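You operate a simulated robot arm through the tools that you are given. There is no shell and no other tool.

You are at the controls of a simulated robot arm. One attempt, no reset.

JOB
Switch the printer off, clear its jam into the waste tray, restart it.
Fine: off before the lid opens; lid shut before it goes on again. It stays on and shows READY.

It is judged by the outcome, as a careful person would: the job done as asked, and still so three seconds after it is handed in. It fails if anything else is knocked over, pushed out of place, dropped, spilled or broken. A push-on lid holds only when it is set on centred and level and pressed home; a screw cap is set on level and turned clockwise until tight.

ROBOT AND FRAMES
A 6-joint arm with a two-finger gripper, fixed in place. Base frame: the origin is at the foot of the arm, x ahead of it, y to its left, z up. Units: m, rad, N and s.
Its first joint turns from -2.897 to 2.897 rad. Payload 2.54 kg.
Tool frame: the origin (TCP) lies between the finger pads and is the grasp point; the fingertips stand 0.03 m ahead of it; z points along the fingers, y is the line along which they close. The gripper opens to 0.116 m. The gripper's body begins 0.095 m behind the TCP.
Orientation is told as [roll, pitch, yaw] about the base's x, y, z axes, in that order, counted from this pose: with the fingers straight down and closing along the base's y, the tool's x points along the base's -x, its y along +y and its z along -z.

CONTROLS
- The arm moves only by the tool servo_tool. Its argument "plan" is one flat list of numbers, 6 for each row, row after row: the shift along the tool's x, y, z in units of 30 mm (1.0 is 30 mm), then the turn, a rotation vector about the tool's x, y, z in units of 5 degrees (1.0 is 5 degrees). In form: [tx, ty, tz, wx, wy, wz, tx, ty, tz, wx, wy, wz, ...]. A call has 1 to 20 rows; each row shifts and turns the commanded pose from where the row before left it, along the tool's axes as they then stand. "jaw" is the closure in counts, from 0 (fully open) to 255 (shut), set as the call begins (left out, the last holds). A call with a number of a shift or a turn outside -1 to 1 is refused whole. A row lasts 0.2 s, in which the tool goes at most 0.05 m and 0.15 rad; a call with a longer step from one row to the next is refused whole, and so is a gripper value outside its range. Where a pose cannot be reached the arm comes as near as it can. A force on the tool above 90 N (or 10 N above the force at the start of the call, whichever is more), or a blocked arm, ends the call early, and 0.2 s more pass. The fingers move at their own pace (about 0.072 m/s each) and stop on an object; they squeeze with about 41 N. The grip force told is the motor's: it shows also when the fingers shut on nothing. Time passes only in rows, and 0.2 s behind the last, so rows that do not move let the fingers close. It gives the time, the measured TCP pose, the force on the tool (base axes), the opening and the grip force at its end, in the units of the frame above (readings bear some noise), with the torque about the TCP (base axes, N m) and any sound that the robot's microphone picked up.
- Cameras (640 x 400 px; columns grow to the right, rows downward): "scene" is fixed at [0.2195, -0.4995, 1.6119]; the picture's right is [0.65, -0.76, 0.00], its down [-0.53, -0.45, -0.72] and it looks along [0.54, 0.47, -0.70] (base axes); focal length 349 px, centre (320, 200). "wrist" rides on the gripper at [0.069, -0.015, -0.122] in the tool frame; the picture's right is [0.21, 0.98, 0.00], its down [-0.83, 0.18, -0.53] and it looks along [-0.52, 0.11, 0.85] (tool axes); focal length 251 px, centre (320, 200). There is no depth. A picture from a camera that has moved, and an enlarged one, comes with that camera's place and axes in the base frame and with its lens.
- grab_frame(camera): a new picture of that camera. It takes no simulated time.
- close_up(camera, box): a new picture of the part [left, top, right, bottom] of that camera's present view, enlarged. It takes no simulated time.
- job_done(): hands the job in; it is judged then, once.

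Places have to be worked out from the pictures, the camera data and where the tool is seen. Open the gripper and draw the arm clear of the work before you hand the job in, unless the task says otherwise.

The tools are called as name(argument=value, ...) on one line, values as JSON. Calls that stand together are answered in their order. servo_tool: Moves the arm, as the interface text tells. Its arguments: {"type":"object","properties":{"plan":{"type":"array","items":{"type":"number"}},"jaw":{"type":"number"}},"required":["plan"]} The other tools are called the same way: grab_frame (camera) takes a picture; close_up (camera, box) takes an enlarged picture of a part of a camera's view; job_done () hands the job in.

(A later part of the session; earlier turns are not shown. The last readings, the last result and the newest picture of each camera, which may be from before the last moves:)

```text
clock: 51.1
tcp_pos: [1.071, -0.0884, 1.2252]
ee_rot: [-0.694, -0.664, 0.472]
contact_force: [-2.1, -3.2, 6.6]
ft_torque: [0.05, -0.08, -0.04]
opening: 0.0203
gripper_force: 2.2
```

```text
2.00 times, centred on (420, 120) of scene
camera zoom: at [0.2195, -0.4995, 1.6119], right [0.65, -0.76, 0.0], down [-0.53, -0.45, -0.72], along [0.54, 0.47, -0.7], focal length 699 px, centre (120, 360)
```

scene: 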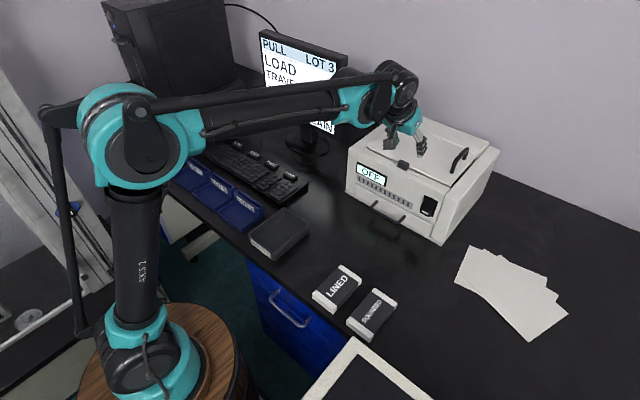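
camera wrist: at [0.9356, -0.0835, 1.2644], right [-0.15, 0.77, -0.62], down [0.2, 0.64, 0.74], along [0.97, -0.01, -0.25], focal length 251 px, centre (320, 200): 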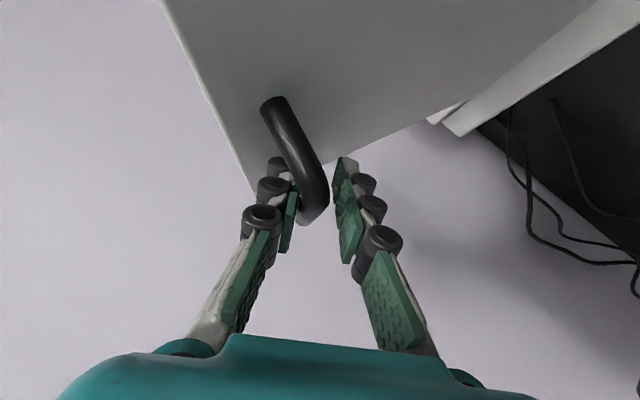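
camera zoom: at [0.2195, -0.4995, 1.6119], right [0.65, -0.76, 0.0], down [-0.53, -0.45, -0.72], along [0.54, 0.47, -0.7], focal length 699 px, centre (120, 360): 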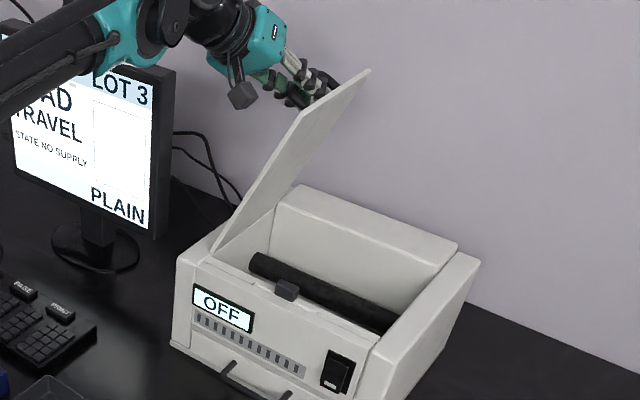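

servo_tool(plan=[-0.4, 0.689, -0.392, 0, 0, 0, -0.347, 0.747, -0.34, 0, 0, 0, -0.289, 0.794, -0.283, 0, 0, 0, 0, 0, 0, 0, 0, 0])

grab_frame(camera="scene")

close_up(camera="scene", box=[300, 20, 540, 220])

```text
clock: 52.1
tcp_pos: [1.0705, -0.0092, 1.2278]
ee_rot: [-0.696, -0.663, 0.473]
contact_force: [0.3, -1.3, 0.7]
ft_torque: [0.04, 0.04, -0.01]
opening: 0.0166
gripper_force: 0.8
```

```text
taken
```

scene: 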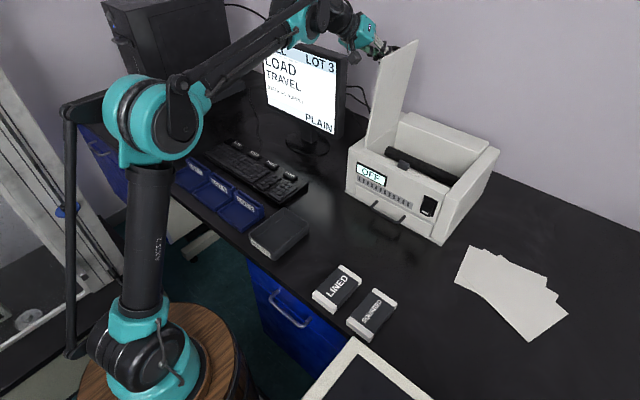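

```text
2.00 times, centred on (420, 120) of scene
camera zoom: at [0.2195, -0.4995, 1.6119], right [0.65, -0.76, 0.0], down [-0.53, -0.45, -0.72], along [0.54, 0.47, -0.7], focal length 699 px, centre (120, 360)
```

zoom: 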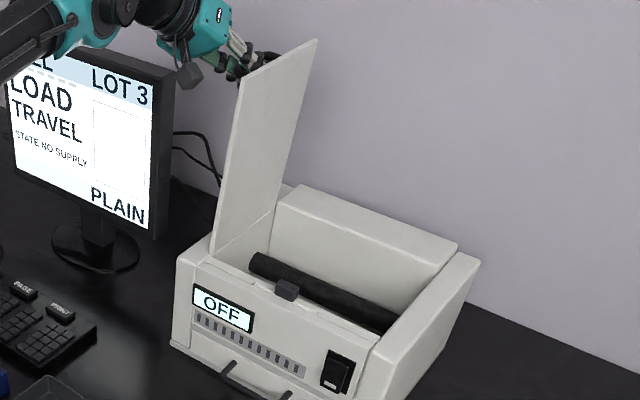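

servo_tool(plan=[-0.226, 0.829, -0.222, 0, 0, 0, 0, 0, 0, 0, 0, 0])

close_up(camera="scene", box=[300, 20, 540, 220])

grab_frame(camera="wrist")

```text
clock: 52.7
tcp_pos: [1.0738, 0.0157, 1.2228]
ee_rot: [-0.693, -0.664, 0.473]
contact_force: [0.2, -0.4, 0.6]
ft_torque: [0.01, 0.0, -0.02]
opening: 0.0161
gripper_force: 0.3
```

```text
2.00 times, centred on (420, 120) of scene
camera zoom: at [0.2195, -0.4995, 1.6119], right [0.65, -0.76, 0.0], down [-0.53, -0.45, -0.72], along [0.54, 0.47, -0.7], focal length 699 px, centre (120, 360)
```

zoom: 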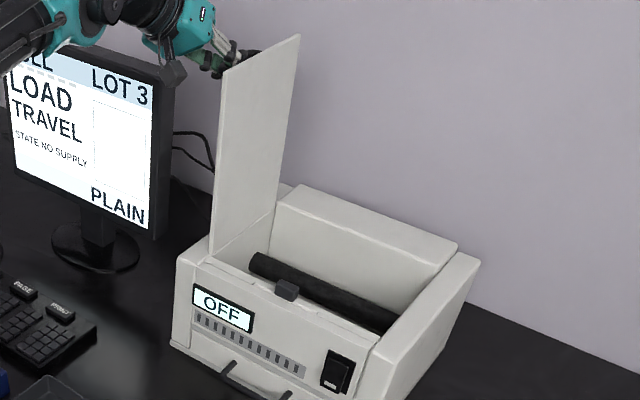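

```text
taken
camera wrist: at [0.9372, 0.0207, 1.2622], right [-0.15, 0.77, -0.62], down [0.2, 0.64, 0.74], along [0.97, -0.01, -0.25], focal length 251 px, centre (320, 200)
```

wrist: 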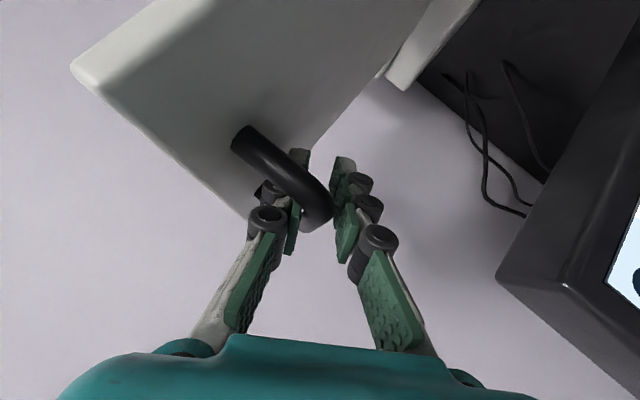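

The lid stands at about 90° with no load on the fingers. I'll withdraw along the tool axis, away from the handle, and check that the lid stays put.

servo_tool(plan=[0, 0, -0.5, 0, 0, 0, 0, 0, -0.5, 0, 0, 0, 0, 0, -0.5, 0, 0, 0, 0, 0, -0.7, 0, 0, 0, 0, 0, -0.7, 0, 0, 0, 0, 0, 0, 0, 0, 0])

close_up(camera="scene", box=[300, 20, 540, 220])

grab_frame(camera="wrist")

```text
clock: 54.1
tcp_pos: [1.0091, 0.0489, 1.278]
ee_rot: [-0.696, -0.665, 0.475]
contact_force: [0.0, -0.9, -0.2]
ft_torque: [0.03, 0.03, -0.05]
opening: 0.0159
gripper_force: 0.0
```

```text
2.00 times, centred on (420, 120) of scene
camera zoom: at [0.2195, -0.4995, 1.6119], right [0.65, -0.76, 0.0], down [-0.53, -0.45, -0.72], along [0.54, 0.47, -0.7], focal length 699 px, centre (120, 360)
```

zoom: 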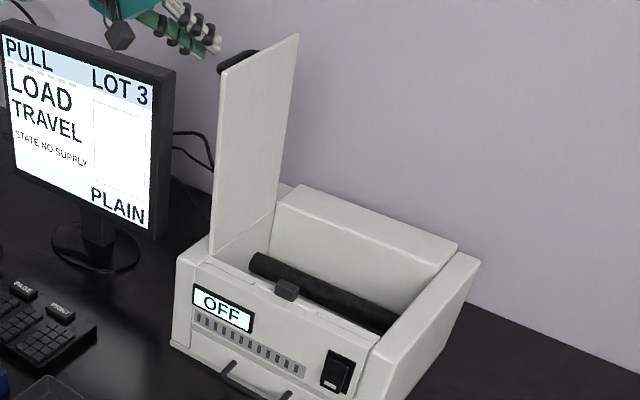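

```text
taken
camera wrist: at [0.8744, 0.054, 1.3166], right [-0.15, 0.77, -0.63], down [0.2, 0.64, 0.74], along [0.97, -0.01, -0.25], focal length 251 px, centre (320, 200)
```

wrist: 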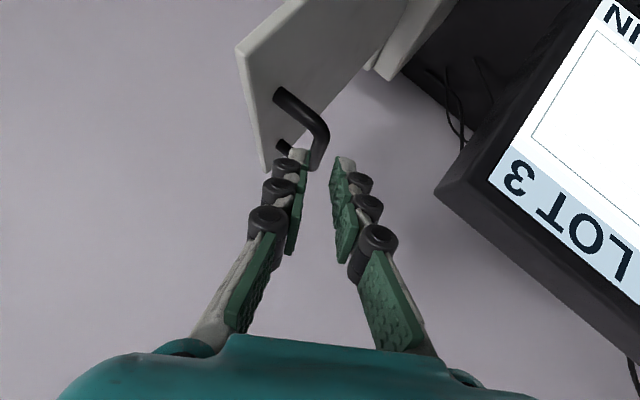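

The lid stays open on its own. I'll back the arm away, undo the roll and position the wrist camera to look down into the cavity.

servo_tool(plan=[0.7, 0, -0.714, 0, 0, 0, 0.7, 0, -0.714, 0, 0, 0, 0.7, 0, -0.714, 0, 0, 0, 0.7, 0, -0.714, 0, 0, 0, 0.7, 0, -0.714, 0, 0, 0, 0, 0, 0, -0.7, 0, 0.714, 0, 0, 0, -0.7, 0, 0.714, 0, 0, 0, -0.7, 0, 0.714, 0, 0, 0, -0.7, 0, 0.714, 0, 0, 0, -0.7, 0, 0.714, 0, 0, 0, -0.7, 0, 0.714, 0, 0, 0, 0, 0, 0], jaw=0)

servo_tool(plan=[0, -1, 0, 0, 1, 0, 0, -1, 0, 0, 1, 0, 0, -1, 0, 0, 1, 0, 0, -1, 0, 0, 1, 0, 0, -1, 0, 0, 1, 0, 0, -1, 0, 0, 0, 0, 0, -1, 0, 0, 0, 0, 0, 0, 0, 0, 0, 0])

grab_frame(camera="wrist")

grab_frame(camera="scene")

```text
clock: 56.7
tcp_pos: [0.8598, 0.0475, 1.2769]
ee_rot: [-0.005, -0.796, 0.002]
contact_force: [-0.2, -0.1, -0.2]
ft_torque: [0.02, -0.01, -0.01]
opening: 0.1158
gripper_force: 0.0
```

```text
clock: 58.5
tcp_pos: [0.8603, -0.1628, 1.278]
ee_rot: [-0.006, -0.361, 0.0]
contact_force: [0.5, 0.6, 0.0]
ft_torque: [0.04, 0.0, 0.02]
opening: 0.1161
gripper_force: 0.0
```

```text
taken
camera wrist: at [0.7533, -0.1766, 1.3684], right [-0.2, 0.98, -0.08], down [0.59, 0.18, 0.79], along [0.79, 0.11, -0.61], focal length 251 px, centre (320, 200)
```

wrist: 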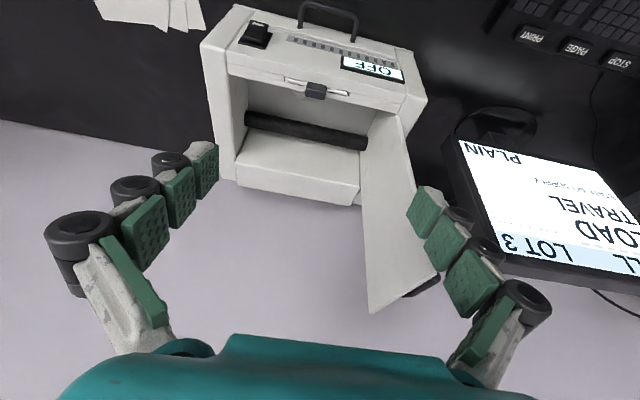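

```text
taken
```

scene: 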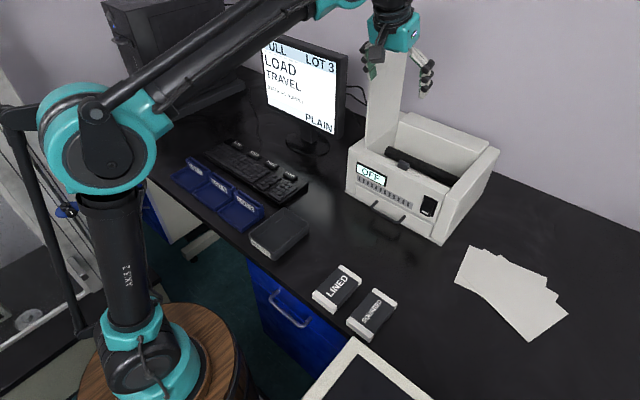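

close_up(camera="wrist", box=[200, 60, 440, 210])

close_up(camera="wrist", box=[230, 70, 380, 170])

close_up(camera="scene", box=[340, 110, 510, 240])

```text
2.67 times, centred on (320, 135) of wrist
camera zoom: at [0.7533, -0.1766, 1.3684], right [-0.2, 0.98, -0.08], down [0.59, 0.18, 0.79], along [0.79, 0.11, -0.61], focal length 670 px, centre (320, 373)
```

zoom: 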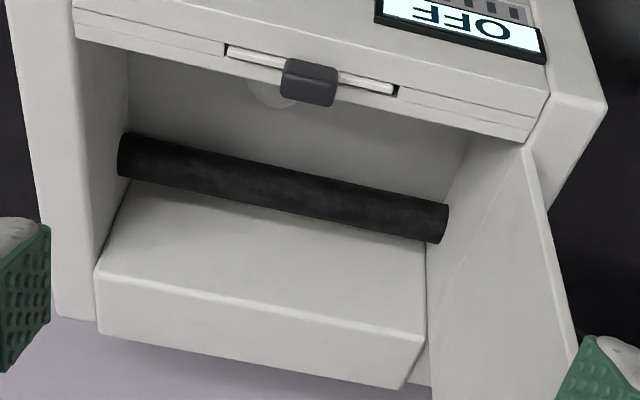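

```text
4.00 times, centred on (305, 120) of wrist
camera zoom: at [0.7533, -0.1766, 1.3684], right [-0.2, 0.98, -0.08], down [0.59, 0.18, 0.79], along [0.79, 0.11, -0.61], focal length 1006 px, centre (380, 520)
```

zoom: 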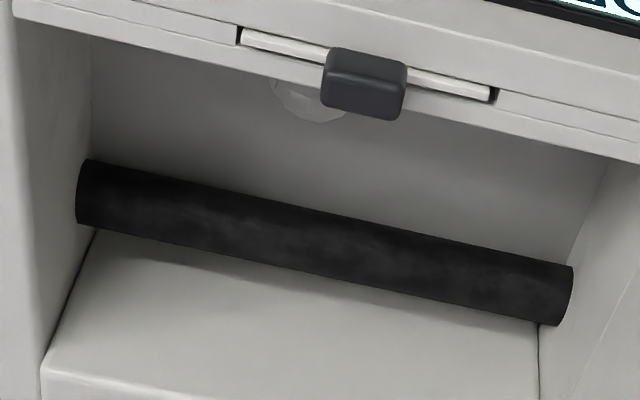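

```text
3.08 times, centred on (425, 175) of scene
camera zoom: at [0.2195, -0.4995, 1.6119], right [0.65, -0.76, 0.0], down [-0.53, -0.45, -0.72], along [0.54, 0.47, -0.7], focal length 1075 px, centre (-3, 277)
```

zoom: 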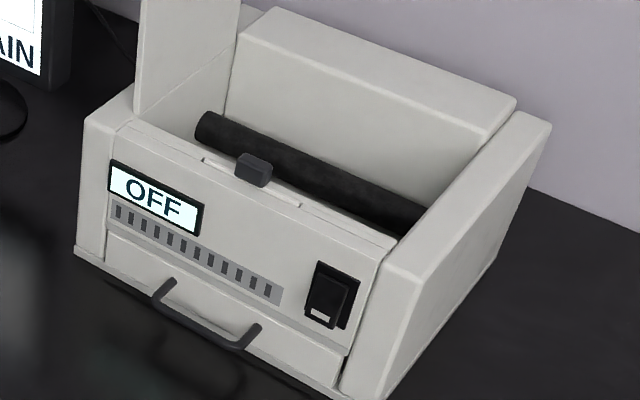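

There's a faint white rounded shape near the front inner wall, half hidden behind the knob. I'll zoom in on it.

close_up(camera="wrist", box=[285, 80, 335, 115])

close_up(camera="scene", box=[385, 140, 455, 190])

```text
11.43 times, centred on (310, 98) of wrist
camera zoom: at [0.7533, -0.1766, 1.3684], right [-0.2, 0.98, -0.08], down [0.59, 0.18, 0.79], along [0.79, 0.11, -0.61], focal length 2874 px, centre (434, 1371)
```

zoom: 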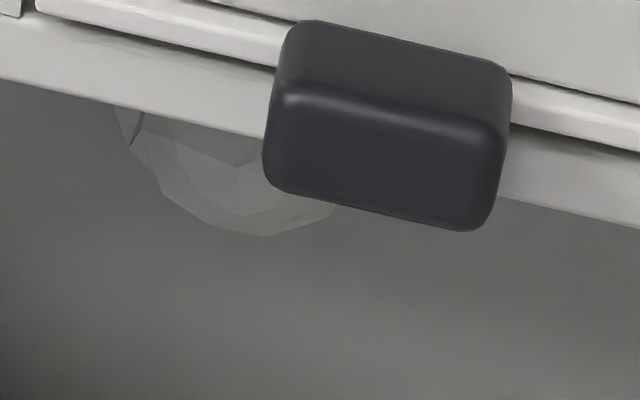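

```text
8.00 times, centred on (420, 165) of scene
camera zoom: at [0.2195, -0.4995, 1.6119], right [0.65, -0.76, 0.0], down [-0.53, -0.45, -0.72], along [0.54, 0.47, -0.7], focal length 2794 px, centre (-480, 480)
```

zoom: 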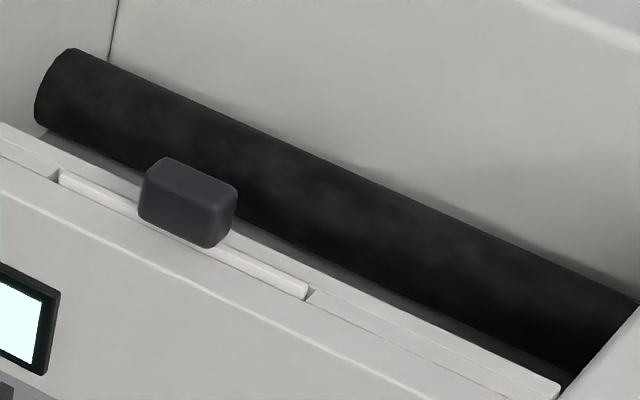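

It's a crumpled paper ball sitting low between the front wall and the roller. I'll straighten the tool and move further over the cavity for a steeper view.

servo_tool(plan=[0, 0, 0, 0, 1, 0, 0, 0, 0, 0, 1, 0, 0, 0, 0, 0, 1, 0, 0, 0, 0, 0, 1, 0, -0.87, -0.1, 0, 0, 0, 0, -0.87, -0.1, 0, 0, 0, 0, -0.87, -0.1, 0, 0, 0, 0, -0.87, 0, 0, 0, 0, 0, -0.87, 0, 0, 0, 0, 0, 0, 0, 0, 0, 0, 0])

grab_frame(camera="wrist")

```text
clock: 60.7
tcp_pos: [0.9332, -0.1666, 1.2488]
ee_rot: [-0.006, -0.009, -0.001]
contact_force: [-0.1, 0.2, -0.1]
ft_torque: [0.01, -0.02, 0.0]
opening: 0.116
gripper_force: 0.0
out of reach, approached as far as the arm can: row 6, 7, 8, 9
```

```text
taken
camera wrist: at [0.8628, -0.1795, 1.37], right [-0.21, 0.98, -0.01], down [0.82, 0.18, 0.54], along [0.53, 0.11, -0.84], focal length 251 px, centre (320, 200)
```

wrist: 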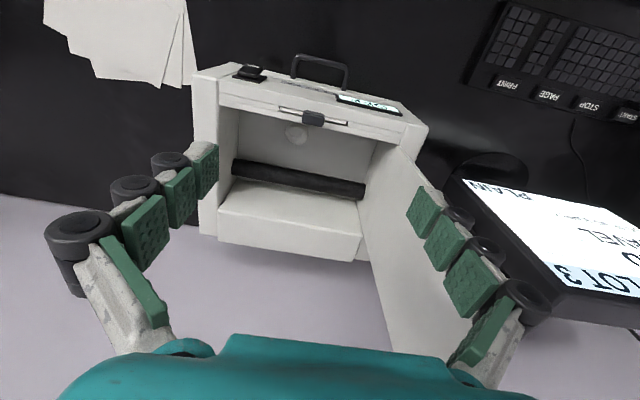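

close_up(camera="wrist", box=[210, 80, 430, 220])

close_up(camera="wrist", box=[270, 105, 330, 155])

servo_tool(plan=[0, 0, 0, 0, 0, 0])

```text
2.86 times, centred on (320, 150) of wrist
camera zoom: at [0.8628, -0.1795, 1.37], right [-0.21, 0.98, -0.01], down [0.82, 0.18, 0.54], along [0.53, 0.11, -0.84], focal length 718 px, centre (320, 343)
```

zoom: 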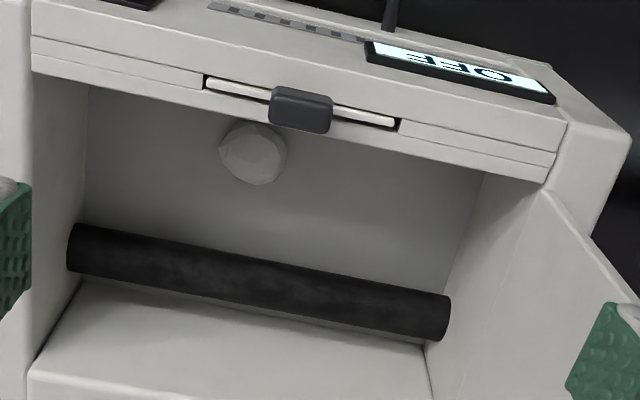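

```text
8.00 times, centred on (300, 130) of wrist
camera zoom: at [0.8628, -0.1795, 1.37], right [-0.21, 0.98, -0.01], down [0.82, 0.18, 0.54], along [0.53, 0.11, -0.84], focal length 2012 px, centre (480, 760)
```

zoom: 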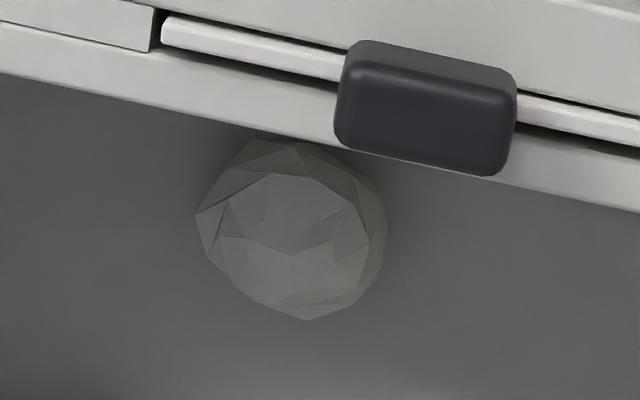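

```text
clock: 61.1
tcp_pos: [0.9324, -0.1649, 1.2485]
ee_rot: [-0.005, -0.012, -0.001]
contact_force: [0.8, 0.3, -0.2]
ft_torque: [-0.01, -0.01, -0.03]
opening: 0.1162
gripper_force: 0.1
```

The crumpled paper ball is clearly visible at about (1.025, -0.191, 0.89), radius about 22 mm, on the cavity floor. I'll pitch to about 15°, which gains reach while keeping the fingers and body clear of the ledge and knob, and see where the arm settles.

servo_tool(plan=[0, 0, 0, 0, -1, 0, 0, 0, 0, 0, -1, 0, 0, 0, 0, 0, -1, 0, 0, 0, 0, 0, 0, 0])

close_up(camera="wrist", box=[210, 80, 430, 220])

```text
clock: 62.1
tcp_pos: [0.9338, -0.1641, 1.2491]
ee_rot: [-0.006, -0.272, 0.0]
contact_force: [0.2, -0.2, 0.3]
ft_torque: [0.05, 0.0, 0.04]
opening: 0.1162
gripper_force: 0.1
```

```text
2.86 times, centred on (320, 150) of wrist
camera zoom: at [0.8333, -0.1793, 1.3481], right [-0.21, 0.98, -0.06], down [0.65, 0.18, 0.74], along [0.73, 0.11, -0.67], focal length 718 px, centre (320, 343)
```

zoom: 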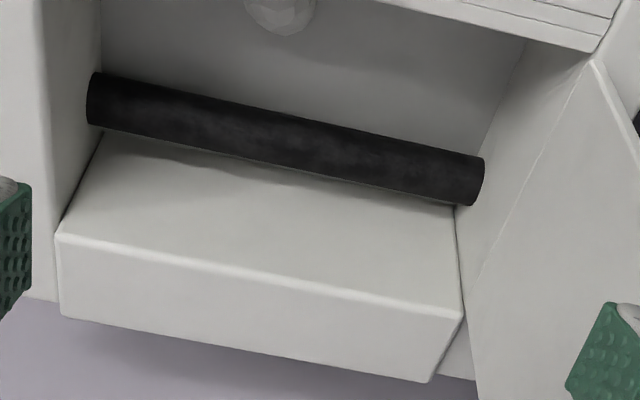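

servo_tool(plan=[-0.131, -0.15, 0.895, 0, 0, 0, -0.131, -0.15, 0.895, 0, 0, 0, -0.131, -0.15, 0.895, 0, 0, 0, -0.131, -0.15, 0.895, 0, 0, 0, -0.131, -0.15, 0.895, 0, 0, 0, -0.131, -0.15, 0.895, 0, 0, 0, 0, 0, 0, 0, 0, 0], jaw=90)

grab_frame(camera="wrist")

close_up(camera="scene", box=[330, 50, 510, 220])

```text
clock: 63.7
tcp_pos: [0.9977, -0.1915, 1.0993]
ee_rot: [-0.006, -0.272, -0.001]
contact_force: [-0.6, -0.7, -0.2]
ft_torque: [0.02, 0.04, 0.03]
opening: 0.0751
gripper_force: 0.1
```

```text
taken
camera wrist: at [0.8988, -0.2073, 1.1983], right [-0.21, 0.98, -0.06], down [0.65, 0.18, 0.74], along [0.73, 0.11, -0.67], focal length 251 px, centre (320, 200)
```

wrist: 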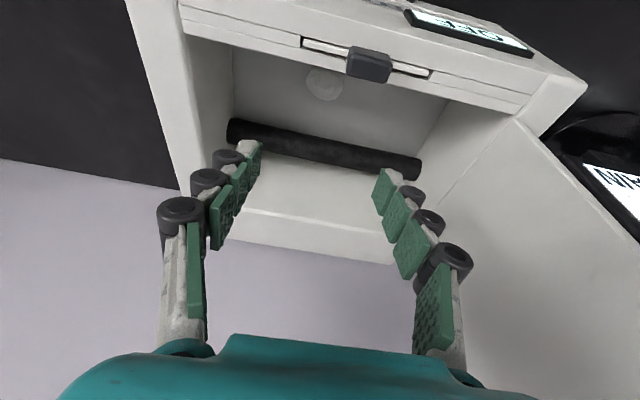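

```text
2.35 times, centred on (420, 135) of scene
camera zoom: at [0.2195, -0.4995, 1.6119], right [0.65, -0.76, 0.0], down [-0.53, -0.45, -0.72], along [0.54, 0.47, -0.7], focal length 822 px, centre (85, 353)
```

zoom: 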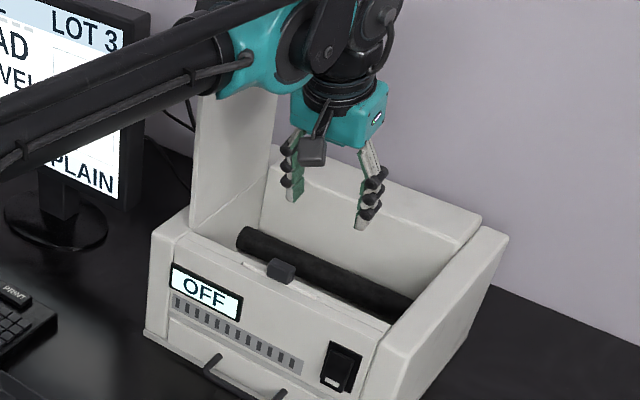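

close_up(camera="wrist", box=[280, 30, 410, 130])

```text
4.00 times, centred on (345, 80) of wrist
camera zoom: at [0.8988, -0.2073, 1.1983], right [-0.21, 0.98, -0.06], down [0.65, 0.18, 0.74], along [0.73, 0.11, -0.67], focal length 1006 px, centre (220, 680)
```

zoom: 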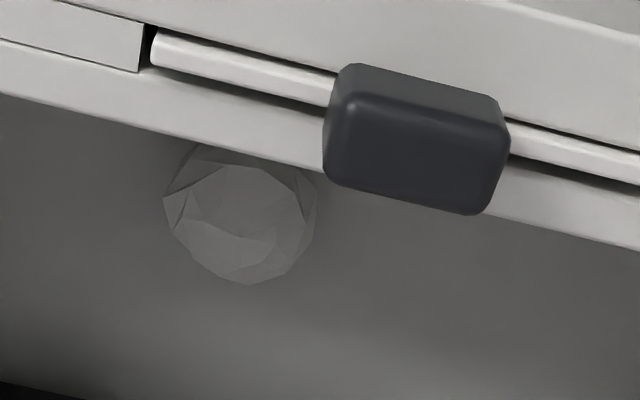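

The ball centre is at about (1.022, -0.193, 0.894), radius 23 mm. I'll descend partway into the cavity and check clearances.

servo_tool(plan=[0.068, -0.013, 0.84, 0, 0, 0, 0.068, -0.013, 0.84, 0, 0, 0, 0.068, -0.013, 0.84, 0, 0, 0, 0.068, -0.013, 0.84, 0, 0, 0, 0, 0, 0, 0, 0, 0])

grab_frame(camera="wrist")

close_up(camera="scene", box=[330, 50, 510, 220])

```text
clock: 64.9
tcp_pos: [1.0186, -0.193, 0.9996]
ee_rot: [-0.004, -0.271, 0.0]
contact_force: [-0.6, 0.0, 0.4]
ft_torque: [-0.01, 0.0, 0.01]
opening: 0.0751
gripper_force: 0.1
```

```text
taken
camera wrist: at [0.9193, -0.2083, 1.0992], right [-0.21, 0.98, -0.06], down [0.65, 0.18, 0.74], along [0.73, 0.11, -0.67], focal length 251 px, centre (320, 200)
```

wrist: 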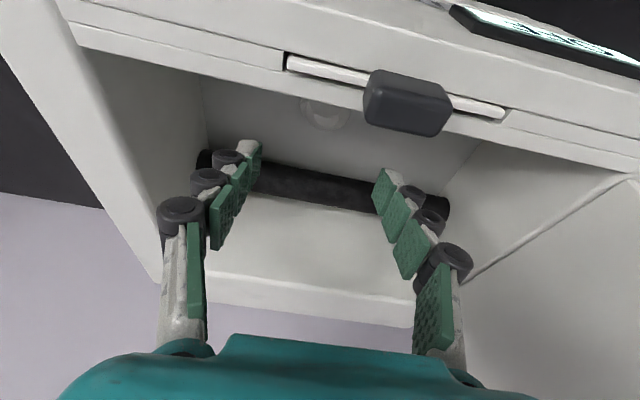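

```text
2.35 times, centred on (420, 135) of scene
camera zoom: at [0.2195, -0.4995, 1.6119], right [0.65, -0.76, 0.0], down [-0.53, -0.45, -0.72], along [0.54, 0.47, -0.7], focal length 822 px, centre (85, 353)
```

zoom: 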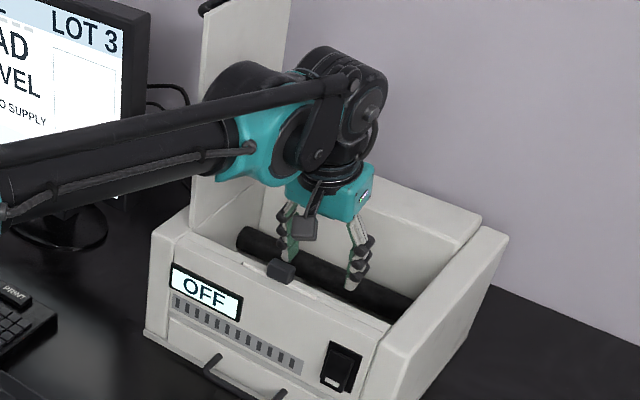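

servo_tool(plan=[0.15, 0, 0.535, 0, 0, 0, 0.15, 0, 0.535, 0, 0, 0, 0.15, 0, 0.535, 0, 0, 0, 0, 0, 0, 0, 0, 0])

close_up(camera="wrist", box=[200, 60, 480, 220])

close_up(camera="scene", box=[370, 110, 470, 200])

```text
clock: 65.9
tcp_pos: [1.0182, -0.1947, 0.9512]
ee_rot: [-0.005, -0.272, -0.001]
contact_force: [0.4, -0.1, -0.1]
ft_torque: [-0.04, 0.01, -0.02]
opening: 0.0751
gripper_force: 0.0
```

```text
2.29 times, centred on (340, 140) of wrist
camera zoom: at [0.9197, -0.2098, 1.0497], right [-0.21, 0.98, -0.06], down [0.65, 0.18, 0.74], along [0.73, 0.11, -0.67], focal length 575 px, centre (274, 337)
```

zoom: 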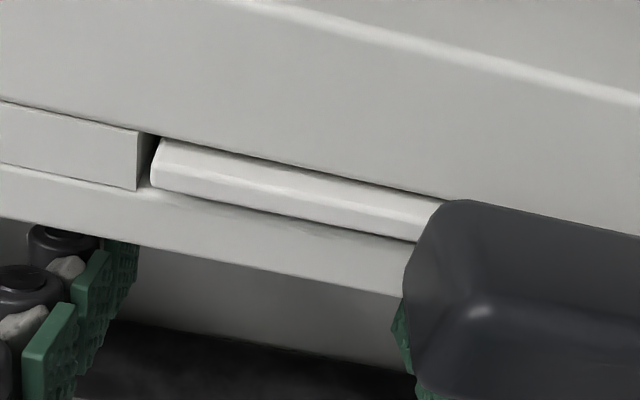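

```text
4.44 times, centred on (420, 155) of scene
camera zoom: at [0.2195, -0.4995, 1.6119], right [0.65, -0.76, 0.0], down [-0.53, -0.45, -0.72], along [0.54, 0.47, -0.7], focal length 1552 px, centre (-124, 400)
```

zoom: 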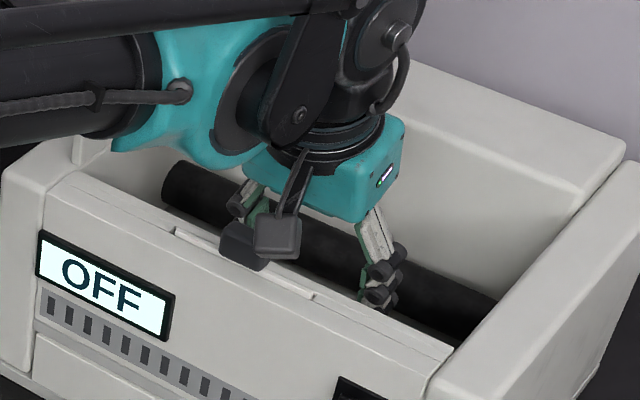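

It's clear so far. I'll descend the final 40 mm in small steps.

servo_tool(plan=[0.09, 0, 0.321, 0, 0, 0, 0.09, 0.02, 0.321, 0, 0, 0, 0, 0, 0, 0, 0, 0])

servo_tool(plan=[0.09, 0.02, 0.321, 0, 0, 0, 0.09, 0.02, 0.321, 0, 0, 0, 0, 0, 0, 0, 0, 0])

grab_frame(camera="wrist")

close_up(camera="scene", box=[370, 110, 470, 200])

```text
clock: 66.7
tcp_pos: [1.019, -0.195, 0.9308]
ee_rot: [-0.006, -0.272, 0.0]
contact_force: [-0.9, -0.9, -0.4]
ft_torque: [-0.02, 0.03, -0.01]
opening: 0.0749
gripper_force: 0.1
```

```text
clock: 67.5
tcp_pos: [1.0207, -0.1919, 0.9103]
ee_rot: [-0.007, -0.271, -0.001]
contact_force: [21.6, -0.1, 6.7]
ft_torque: [0.11, 2.4, -0.43]
opening: 0.0749
gripper_force: 0.2
```

```text
taken
camera wrist: at [0.9205, -0.2069, 1.0096], right [-0.21, 0.98, -0.06], down [0.65, 0.18, 0.74], along [0.73, 0.11, -0.67], focal length 251 px, centre (320, 200)
```

wrist: 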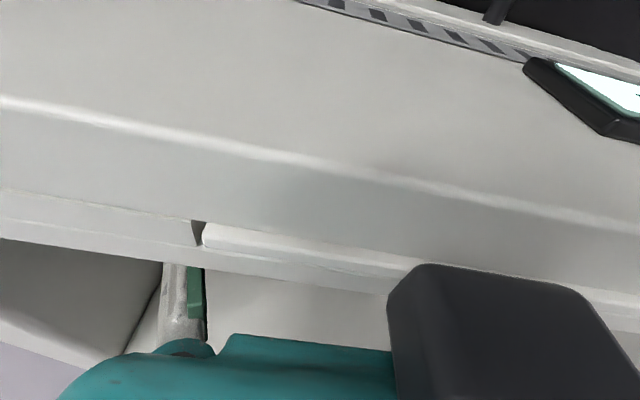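

```text
4.44 times, centred on (420, 155) of scene
camera zoom: at [0.2195, -0.4995, 1.6119], right [0.65, -0.76, 0.0], down [-0.53, -0.45, -0.72], along [0.54, 0.47, -0.7], focal length 1552 px, centre (-124, 400)
```

zoom: 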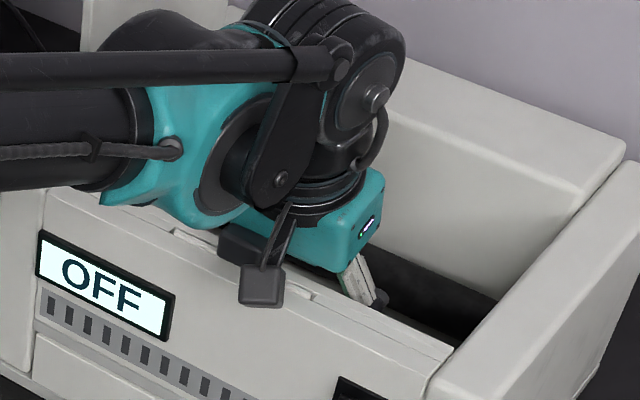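

The gripper body is pressing the plate's knob (21 N, contact near (0.98, -0.17, 1.01)). I'll back up 25 mm, check the plate, then retry with a steeper pitch for more clearance.

servo_tool(plan=[-0.09, 0, -0.321, 0, 0, 0, -0.135, 0, -0.482, 0, 0, 0, 0, 0, 0, 0, 0, 0])

servo_tool(plan=[-0.15, 0, -0.535, 0, 0, 0, -0.15, 0, -0.535, 0, 0, 0, -0.15, 0, -0.535, 0, 0, 0, 0, 0, 0, 0, 0, 0])

grab_frame(camera="wrist")

close_up(camera="scene", box=[370, 110, 470, 200])

```text
clock: 68.3
tcp_pos: [1.019, -0.1936, 0.933]
ee_rot: [-0.006, -0.273, 0.0]
contact_force: [1.0, 0.2, 0.4]
ft_torque: [-0.01, 0.0, 0.0]
opening: 0.0751
gripper_force: 0.0
```

```text
clock: 69.3
tcp_pos: [1.0187, -0.1936, 0.9849]
ee_rot: [-0.005, -0.273, 0.0]
contact_force: [-0.9, 0.1, 0.1]
ft_torque: [0.05, 0.04, -0.02]
opening: 0.0749
gripper_force: 0.0
```

```text
taken
camera wrist: at [0.9186, -0.2077, 1.0846], right [-0.21, 0.98, -0.06], down [0.65, 0.18, 0.74], along [0.73, 0.11, -0.67], focal length 251 px, centre (320, 200)
```

wrist: 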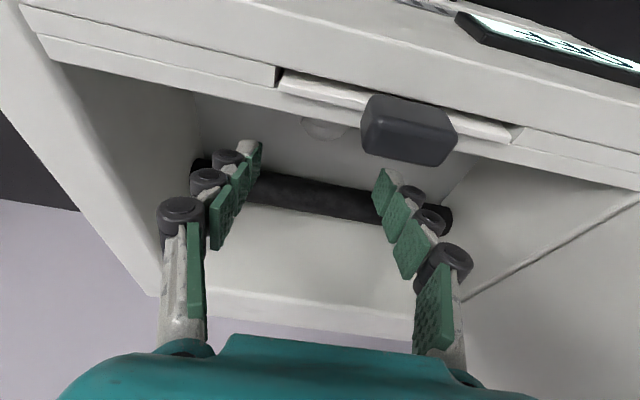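

```text
4.44 times, centred on (420, 155) of scene
camera zoom: at [0.2195, -0.4995, 1.6119], right [0.65, -0.76, 0.0], down [-0.53, -0.45, -0.72], along [0.54, 0.47, -0.7], focal length 1552 px, centre (-124, 400)
```

zoom: 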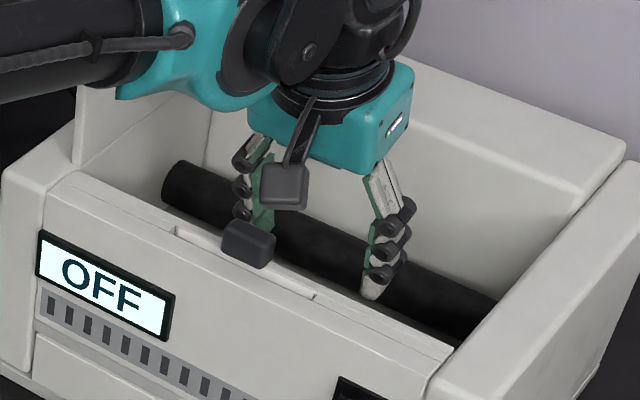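

The plate is still in its slot. I'll steepen the pitch to about 11° at this height and confirm reach.

servo_tool(plan=[0, 0, 0, 0, 0.9, 0, 0, 0, 0, 0, 0, 0])

```text
clock: 69.9
tcp_pos: [1.0182, -0.1935, 0.9844]
ee_rot: [-0.005, -0.195, 0.0]
contact_force: [-0.4, -0.4, 0.6]
ft_torque: [-0.01, 0.0, -0.04]
opening: 0.0752
gripper_force: 0.1
```

servo_tool(plan=[0.079, 0, 0.4, 0, 0, 0, 0.079, 0, 0.4, 0, 0, 0, 0.079, 0, 0.4, 0, 0, 0, 0, 0, 0, 0, 0, 0])

servo_tool(plan=[0.065, 0, 0.327, 0, 0, 0, 0.065, 0, 0.327, 0, 0, 0, 0, 0, 0, 0, 0, 0])

grab_frame(camera="wrist")

```text
clock: 70.9
tcp_pos: [1.0175, -0.1933, 0.9479]
ee_rot: [-0.006, -0.194, 0.0]
contact_force: [-0.1, 0.5, 0.4]
ft_torque: [-0.01, 0.01, -0.02]
opening: 0.0752
gripper_force: 0.1
```

```text
clock: 71.7
tcp_pos: [1.0183, -0.1939, 0.9289]
ee_rot: [-0.005, -0.194, 0.0]
contact_force: [0.1, -0.2, 1.2]
ft_torque: [0.02, -0.02, 0.02]
opening: 0.0749
gripper_force: 0.0
```

```text
taken
camera wrist: at [0.9264, -0.2075, 1.0355], right [-0.21, 0.98, -0.05], down [0.71, 0.18, 0.68], along [0.67, 0.11, -0.73], focal length 251 px, centre (320, 200)
```

wrist: 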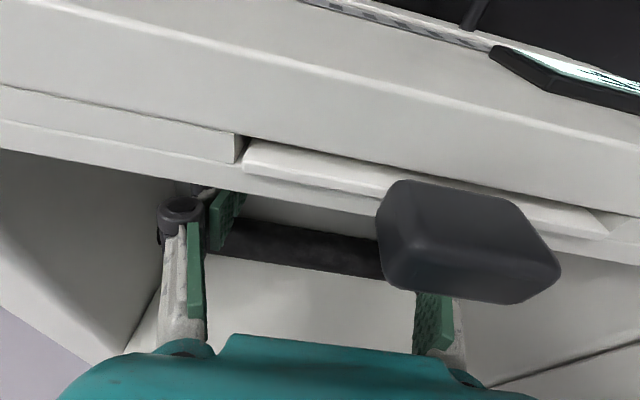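

servo_tool(plan=[0.058, 0, 0.294, 0, 0, 0, 0, 0, 0, 0, 0, 0])

servo_tool(plan=[0.052, 0, 0.262, 0, 0, 0, 0, 0, 0, 0, 0, 0])

grab_frame(camera="wrist")

close_up(camera="scene", box=[370, 110, 470, 200])

```text
clock: 72.3
tcp_pos: [1.0171, -0.1945, 0.9194]
ee_rot: [-0.005, -0.195, 0.0]
contact_force: [0.0, -0.1, -0.4]
ft_torque: [0.0, -0.03, 0.03]
opening: 0.0753
gripper_force: 0.1
```

```text
clock: 72.9
tcp_pos: [1.0167, -0.193, 0.9108]
ee_rot: [-0.006, -0.193, 0.001]
contact_force: [0.4, -0.5, 0.0]
ft_torque: [-0.02, -0.01, 0.02]
opening: 0.0749
gripper_force: 0.0
```

```text
taken
camera wrist: at [0.9268, -0.2074, 1.0183], right [-0.21, 0.98, -0.05], down [0.71, 0.18, 0.68], along [0.67, 0.11, -0.73], focal length 251 px, centre (320, 200)
```

wrist: 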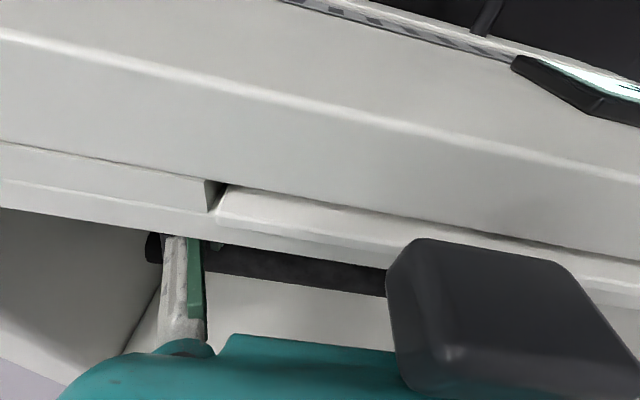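

```text
4.44 times, centred on (420, 155) of scene
camera zoom: at [0.2195, -0.4995, 1.6119], right [0.65, -0.76, 0.0], down [-0.53, -0.45, -0.72], along [0.54, 0.47, -0.7], focal length 1552 px, centre (-124, 400)
```

zoom: 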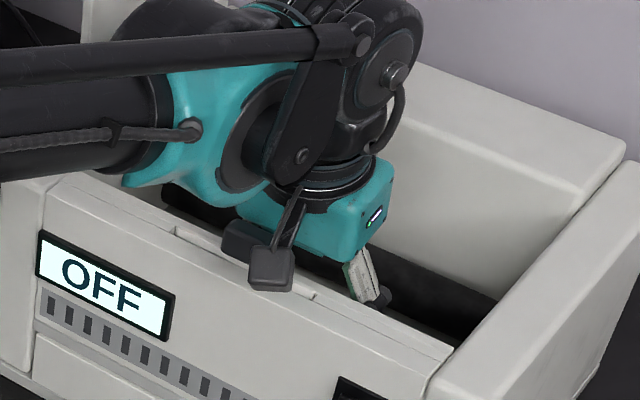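

There's no contact at the grasp depth. I'll lower 3 mm more and close on the ball.

servo_tool(plan=[0.019, 0, 0.098, 0, 0, 0, 0, 0, 0, 0, 0, 0])

servo_tool(plan=[0, 0, 0, 0, 0, 0, 0, 0, 0, 0, 0, 0, 0, 0, 0, 0, 0, 0, 0, 0, 0, 0, 0, 0], jaw=255)

```text
clock: 73.5
tcp_pos: [1.017, -0.1932, 0.9096]
ee_rot: [-0.007, -0.193, -0.001]
contact_force: [0.7, -0.7, -0.5]
ft_torque: [0.02, -0.01, -0.03]
opening: 0.075
gripper_force: 0.1
```

```text
clock: 74.5
tcp_pos: [1.0168, -0.1939, 0.9091]
ee_rot: [-0.004, -0.194, 0.0]
contact_force: [0.2, -0.5, 0.8]
ft_torque: [0.04, -0.06, 0.01]
opening: 0.0421
gripper_force: 40.9
```

The fingers stopped at 42 mm with full grip force, so the ball is held. I'll lift it slowly, straight up.

servo_tool(plan=[-0.058, 0, -0.294, 0, 0, 0, -0.058, 0, -0.294, 0, 0, 0, -0.079, 0, -0.4, 0, 0, 0, -0.079, 0, -0.4, 0, 0, 0, 0, 0, 0, 0, 0, 0])

grab_frame(camera="wrist")

```text
clock: 75.7
tcp_pos: [1.0176, -0.1933, 0.9514]
ee_rot: [-0.006, -0.193, -0.001]
contact_force: [-0.4, 0.3, -0.9]
ft_torque: [-0.03, 0.0, -0.02]
opening: 0.0422
gripper_force: 41.2
```

```text
taken
camera wrist: at [0.9267, -0.207, 1.0579], right [-0.21, 0.98, -0.05], down [0.71, 0.18, 0.68], along [0.67, 0.11, -0.73], focal length 251 px, centre (320, 200)
```

wrist: 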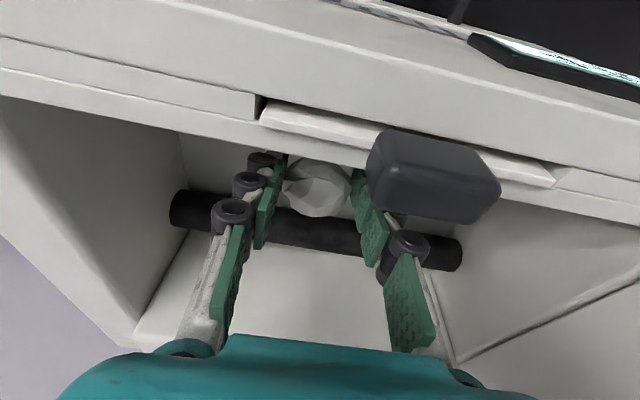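

The ball is visible between the fingertips. I'll keep lifting until it's well clear of the printer.

servo_tool(plan=[-0.15, 0, -0.75, 0, 0, 0, -0.15, 0, -0.75, 0, 0, 0, -0.15, 0, -0.75, 0, 0, 0, -0.15, 0, -0.75, 0, 0, 0, -0.15, 0, -0.75, 0, 0, 0, -0.15, 0, -0.75, 0, 0, 0, -0.15, 0, -0.75, 0, 0, 0, 0, 0, 0, 0, 0, 0])

grab_frame(camera="wrist")

grab_frame(camera="scene")

```text
clock: 77.5
tcp_pos: [1.0171, -0.1911, 1.1103]
ee_rot: [-0.005, -0.193, 0.0]
contact_force: [-0.1, 0.1, 0.1]
ft_torque: [-0.02, 0.02, 0.01]
opening: 0.0421
gripper_force: 40.7
```

```text
taken
camera wrist: at [0.9272, -0.2068, 1.2177], right [-0.21, 0.98, -0.05], down [0.71, 0.18, 0.68], along [0.67, 0.11, -0.73], focal length 251 px, centre (320, 200)
```

wrist: 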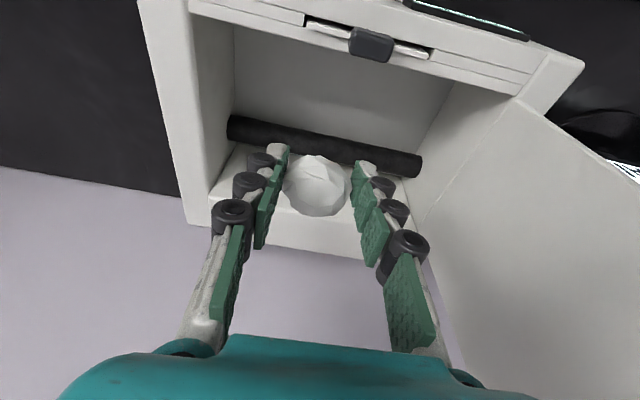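

```text
taken
```

scene: 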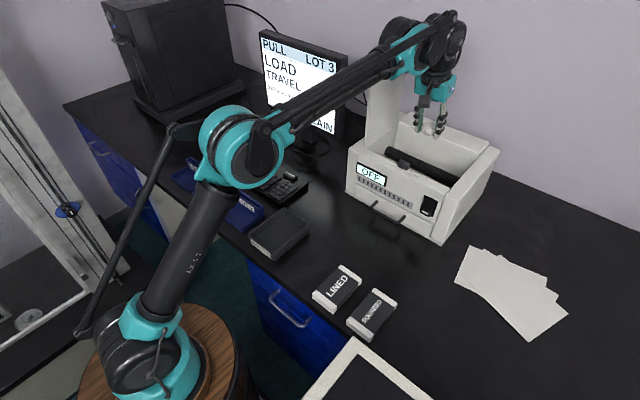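

The jam is out of the printer. I'll check the cavity for other pieces and measure the waste tray.

close_up(camera="wrist", box=[180, 0, 440, 250])

close_up(camera="scene", box=[230, 190, 330, 270])

```text
1.60 times, centred on (310, 125) of wrist
camera zoom: at [0.9272, -0.2068, 1.2177], right [-0.21, 0.98, -0.05], down [0.71, 0.18, 0.68], along [0.67, 0.11, -0.73], focal length 402 px, centre (336, 320)
```

zoom: 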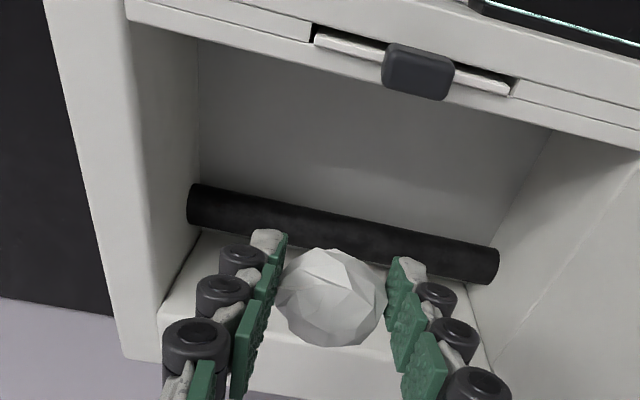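

```text
5.00 times, centred on (280, 230) of scene
camera zoom: at [0.2195, -0.4995, 1.6119], right [0.65, -0.76, 0.0], down [-0.53, -0.45, -0.72], along [0.54, 0.47, -0.7], focal length 1746 px, centre (520, 50)
```

zoom: 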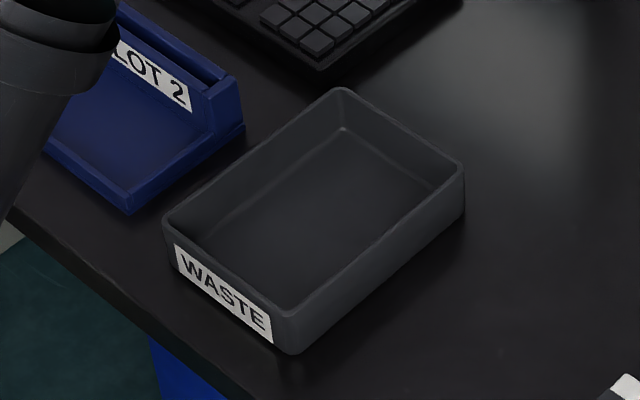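

The cavity is now empty. The waste tray spans x≈0.58–0.73, y≈-0.02–0.08, with its rim near z≈0.84. I'll carry the ball over it at height and level the tool.

servo_tool(plan=[0.99, 0.614, -0.193, 0, 0, 0, 0.99, 0.614, -0.193, 0, 0, 0, 0.99, 0.614, -0.193, 0, 0, 0, 0.99, 0.614, -0.193, 0, 0, 0, 0.99, 0.614, -0.193, 0, 0, 0, 0.99, 0.614, -0.193, 0, 0, 0, 0.99, 0.614, -0.193, 0, 0, 0, 0.99, 0.614, -0.193, 0, 0, 0, 0.99, 0.614, -0.193, 0, 0, 0, 0.99, 0.614, -0.193, 0, 0, 0, 0.99, 0.614, -0.193, 0, 0, 0, 0.99, 0.614, -0.193, 0, 0, 0, 0, 0, 0, 0, 1, 0, 0, 0, 0, 0, 1, 0, 0, 0, 0, 0, 0.2, 0, 0, 0, 0, 0, 0, 0])

grab_frame(camera="wrist")

grab_frame(camera="scene")

```text
clock: 80.9
tcp_pos: [0.6551, 0.0285, 1.109]
ee_rot: [-0.005, -0.001, -0.001]
contact_force: [0.5, -0.9, -0.1]
ft_torque: [0.04, -0.01, -0.01]
opening: 0.042
gripper_force: 41.2
```

```text
taken
camera wrist: at [0.5858, 0.0148, 1.2322], right [-0.21, 0.98, -0.01], down [0.83, 0.18, 0.53], along [0.52, 0.11, -0.85], focal length 251 px, centre (320, 200)
```

wrist: 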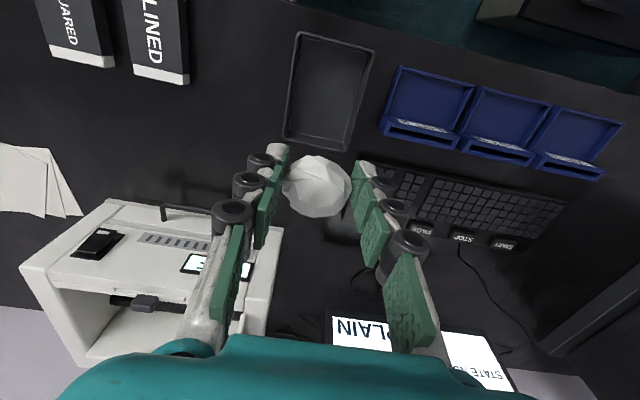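

```text
taken
```

scene: 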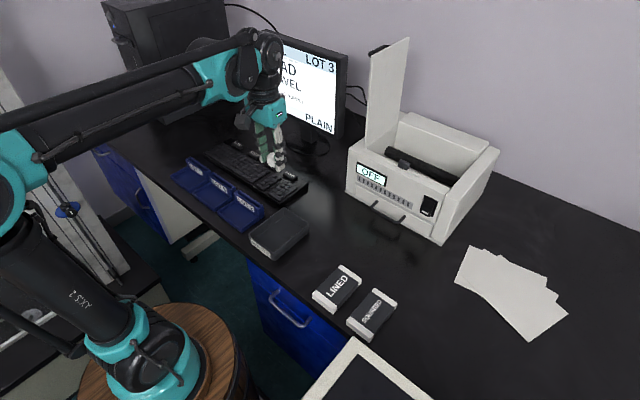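

The ball is still held. The tray centre is about (0.652, 0.033). I'll lower until the ball is just inside the rim.

servo_tool(plan=[0.02, 0.03, 0.9, 0, 0, 0, 0.02, 0.03, 0.9, 0, 0, 0, 0.02, 0.03, 0.9, 0, 0, 0, 0.02, 0.03, 0.9, 0, 0, 0, 0.02, 0.03, 0.9, 0, 0, 0, 0, 0, 0.9, 0, 0, 0, 0, 0, 0.9, 0, 0, 0, 0, 0, 0.9, 0, 0, 0, 0, 0, 0.9, 0, 0, 0, 0, 0, 0, 0, 0, 0])

grab_frame(camera="wrist")

close_up(camera="scene", box=[200, 140, 340, 270])

```text
clock: 83.1
tcp_pos: [0.6535, 0.0313, 0.868]
ee_rot: [-0.005, -0.003, 0.0]
contact_force: [0.0, 0.0, 0.1]
ft_torque: [-0.03, 0.01, 0.03]
opening: 0.0423
gripper_force: 40.8
```

```text
taken
camera wrist: at [0.5844, 0.0175, 0.9894], right [-0.21, 0.98, -0.01], down [0.83, 0.18, 0.53], along [0.52, 0.11, -0.85], focal length 251 px, centre (320, 200)
```

wrist: 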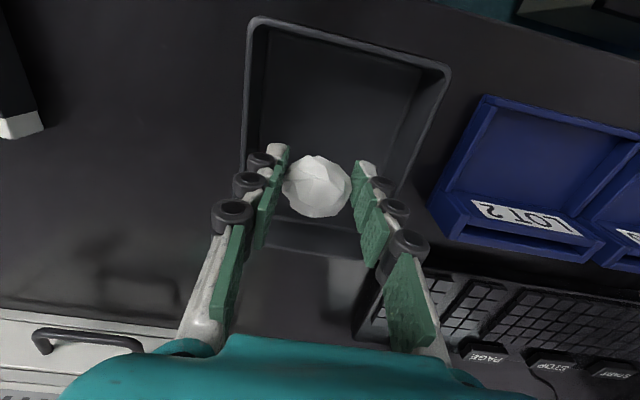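

```text
3.08 times, centred on (270, 205) of scene
camera zoom: at [0.2195, -0.4995, 1.6119], right [0.65, -0.76, 0.0], down [-0.53, -0.45, -0.72], along [0.54, 0.47, -0.7], focal length 1075 px, centre (474, 185)
```

zoom: 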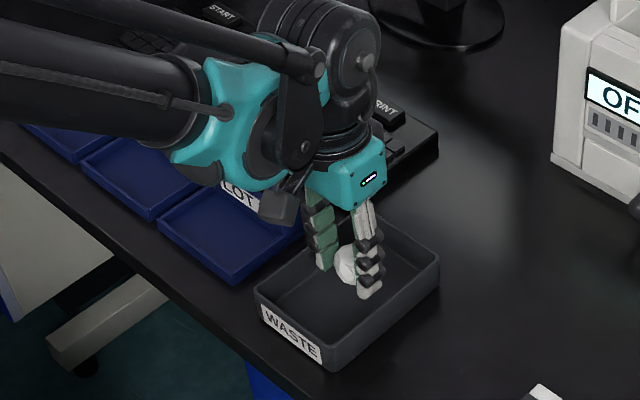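

servo_tool(plan=[0, 0.03, 0.2, 0, 0, 0, 0, 0, 0, 0, 0, 0])

servo_tool(plan=[0, 0, 0, 0, 0, 0, 0, 0, 0, 0, 0, 0], jaw=128)

grab_frame(camera="wrist")

```text
clock: 83.7
tcp_pos: [0.6534, 0.0324, 0.8619]
ee_rot: [-0.006, -0.001, -0.002]
contact_force: [-0.6, 0.9, -0.2]
ft_torque: [0.01, -0.01, 0.01]
opening: 0.0422
gripper_force: 41.2
```

```text
clock: 84.3
tcp_pos: [0.654, 0.0336, 0.8614]
ee_rot: [-0.006, -0.001, -0.002]
contact_force: [0.6, -0.5, 0.0]
ft_torque: [-0.02, 0.01, -0.02]
opening: 0.0578
gripper_force: 0.0
```

```text
taken
camera wrist: at [0.5843, 0.0187, 0.9836], right [-0.21, 0.98, -0.01], down [0.83, 0.18, 0.53], along [0.52, 0.11, -0.85], focal length 251 px, centre (320, 200)
```

wrist: 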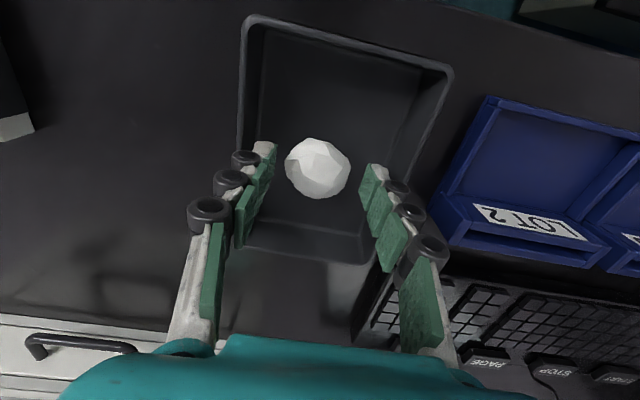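

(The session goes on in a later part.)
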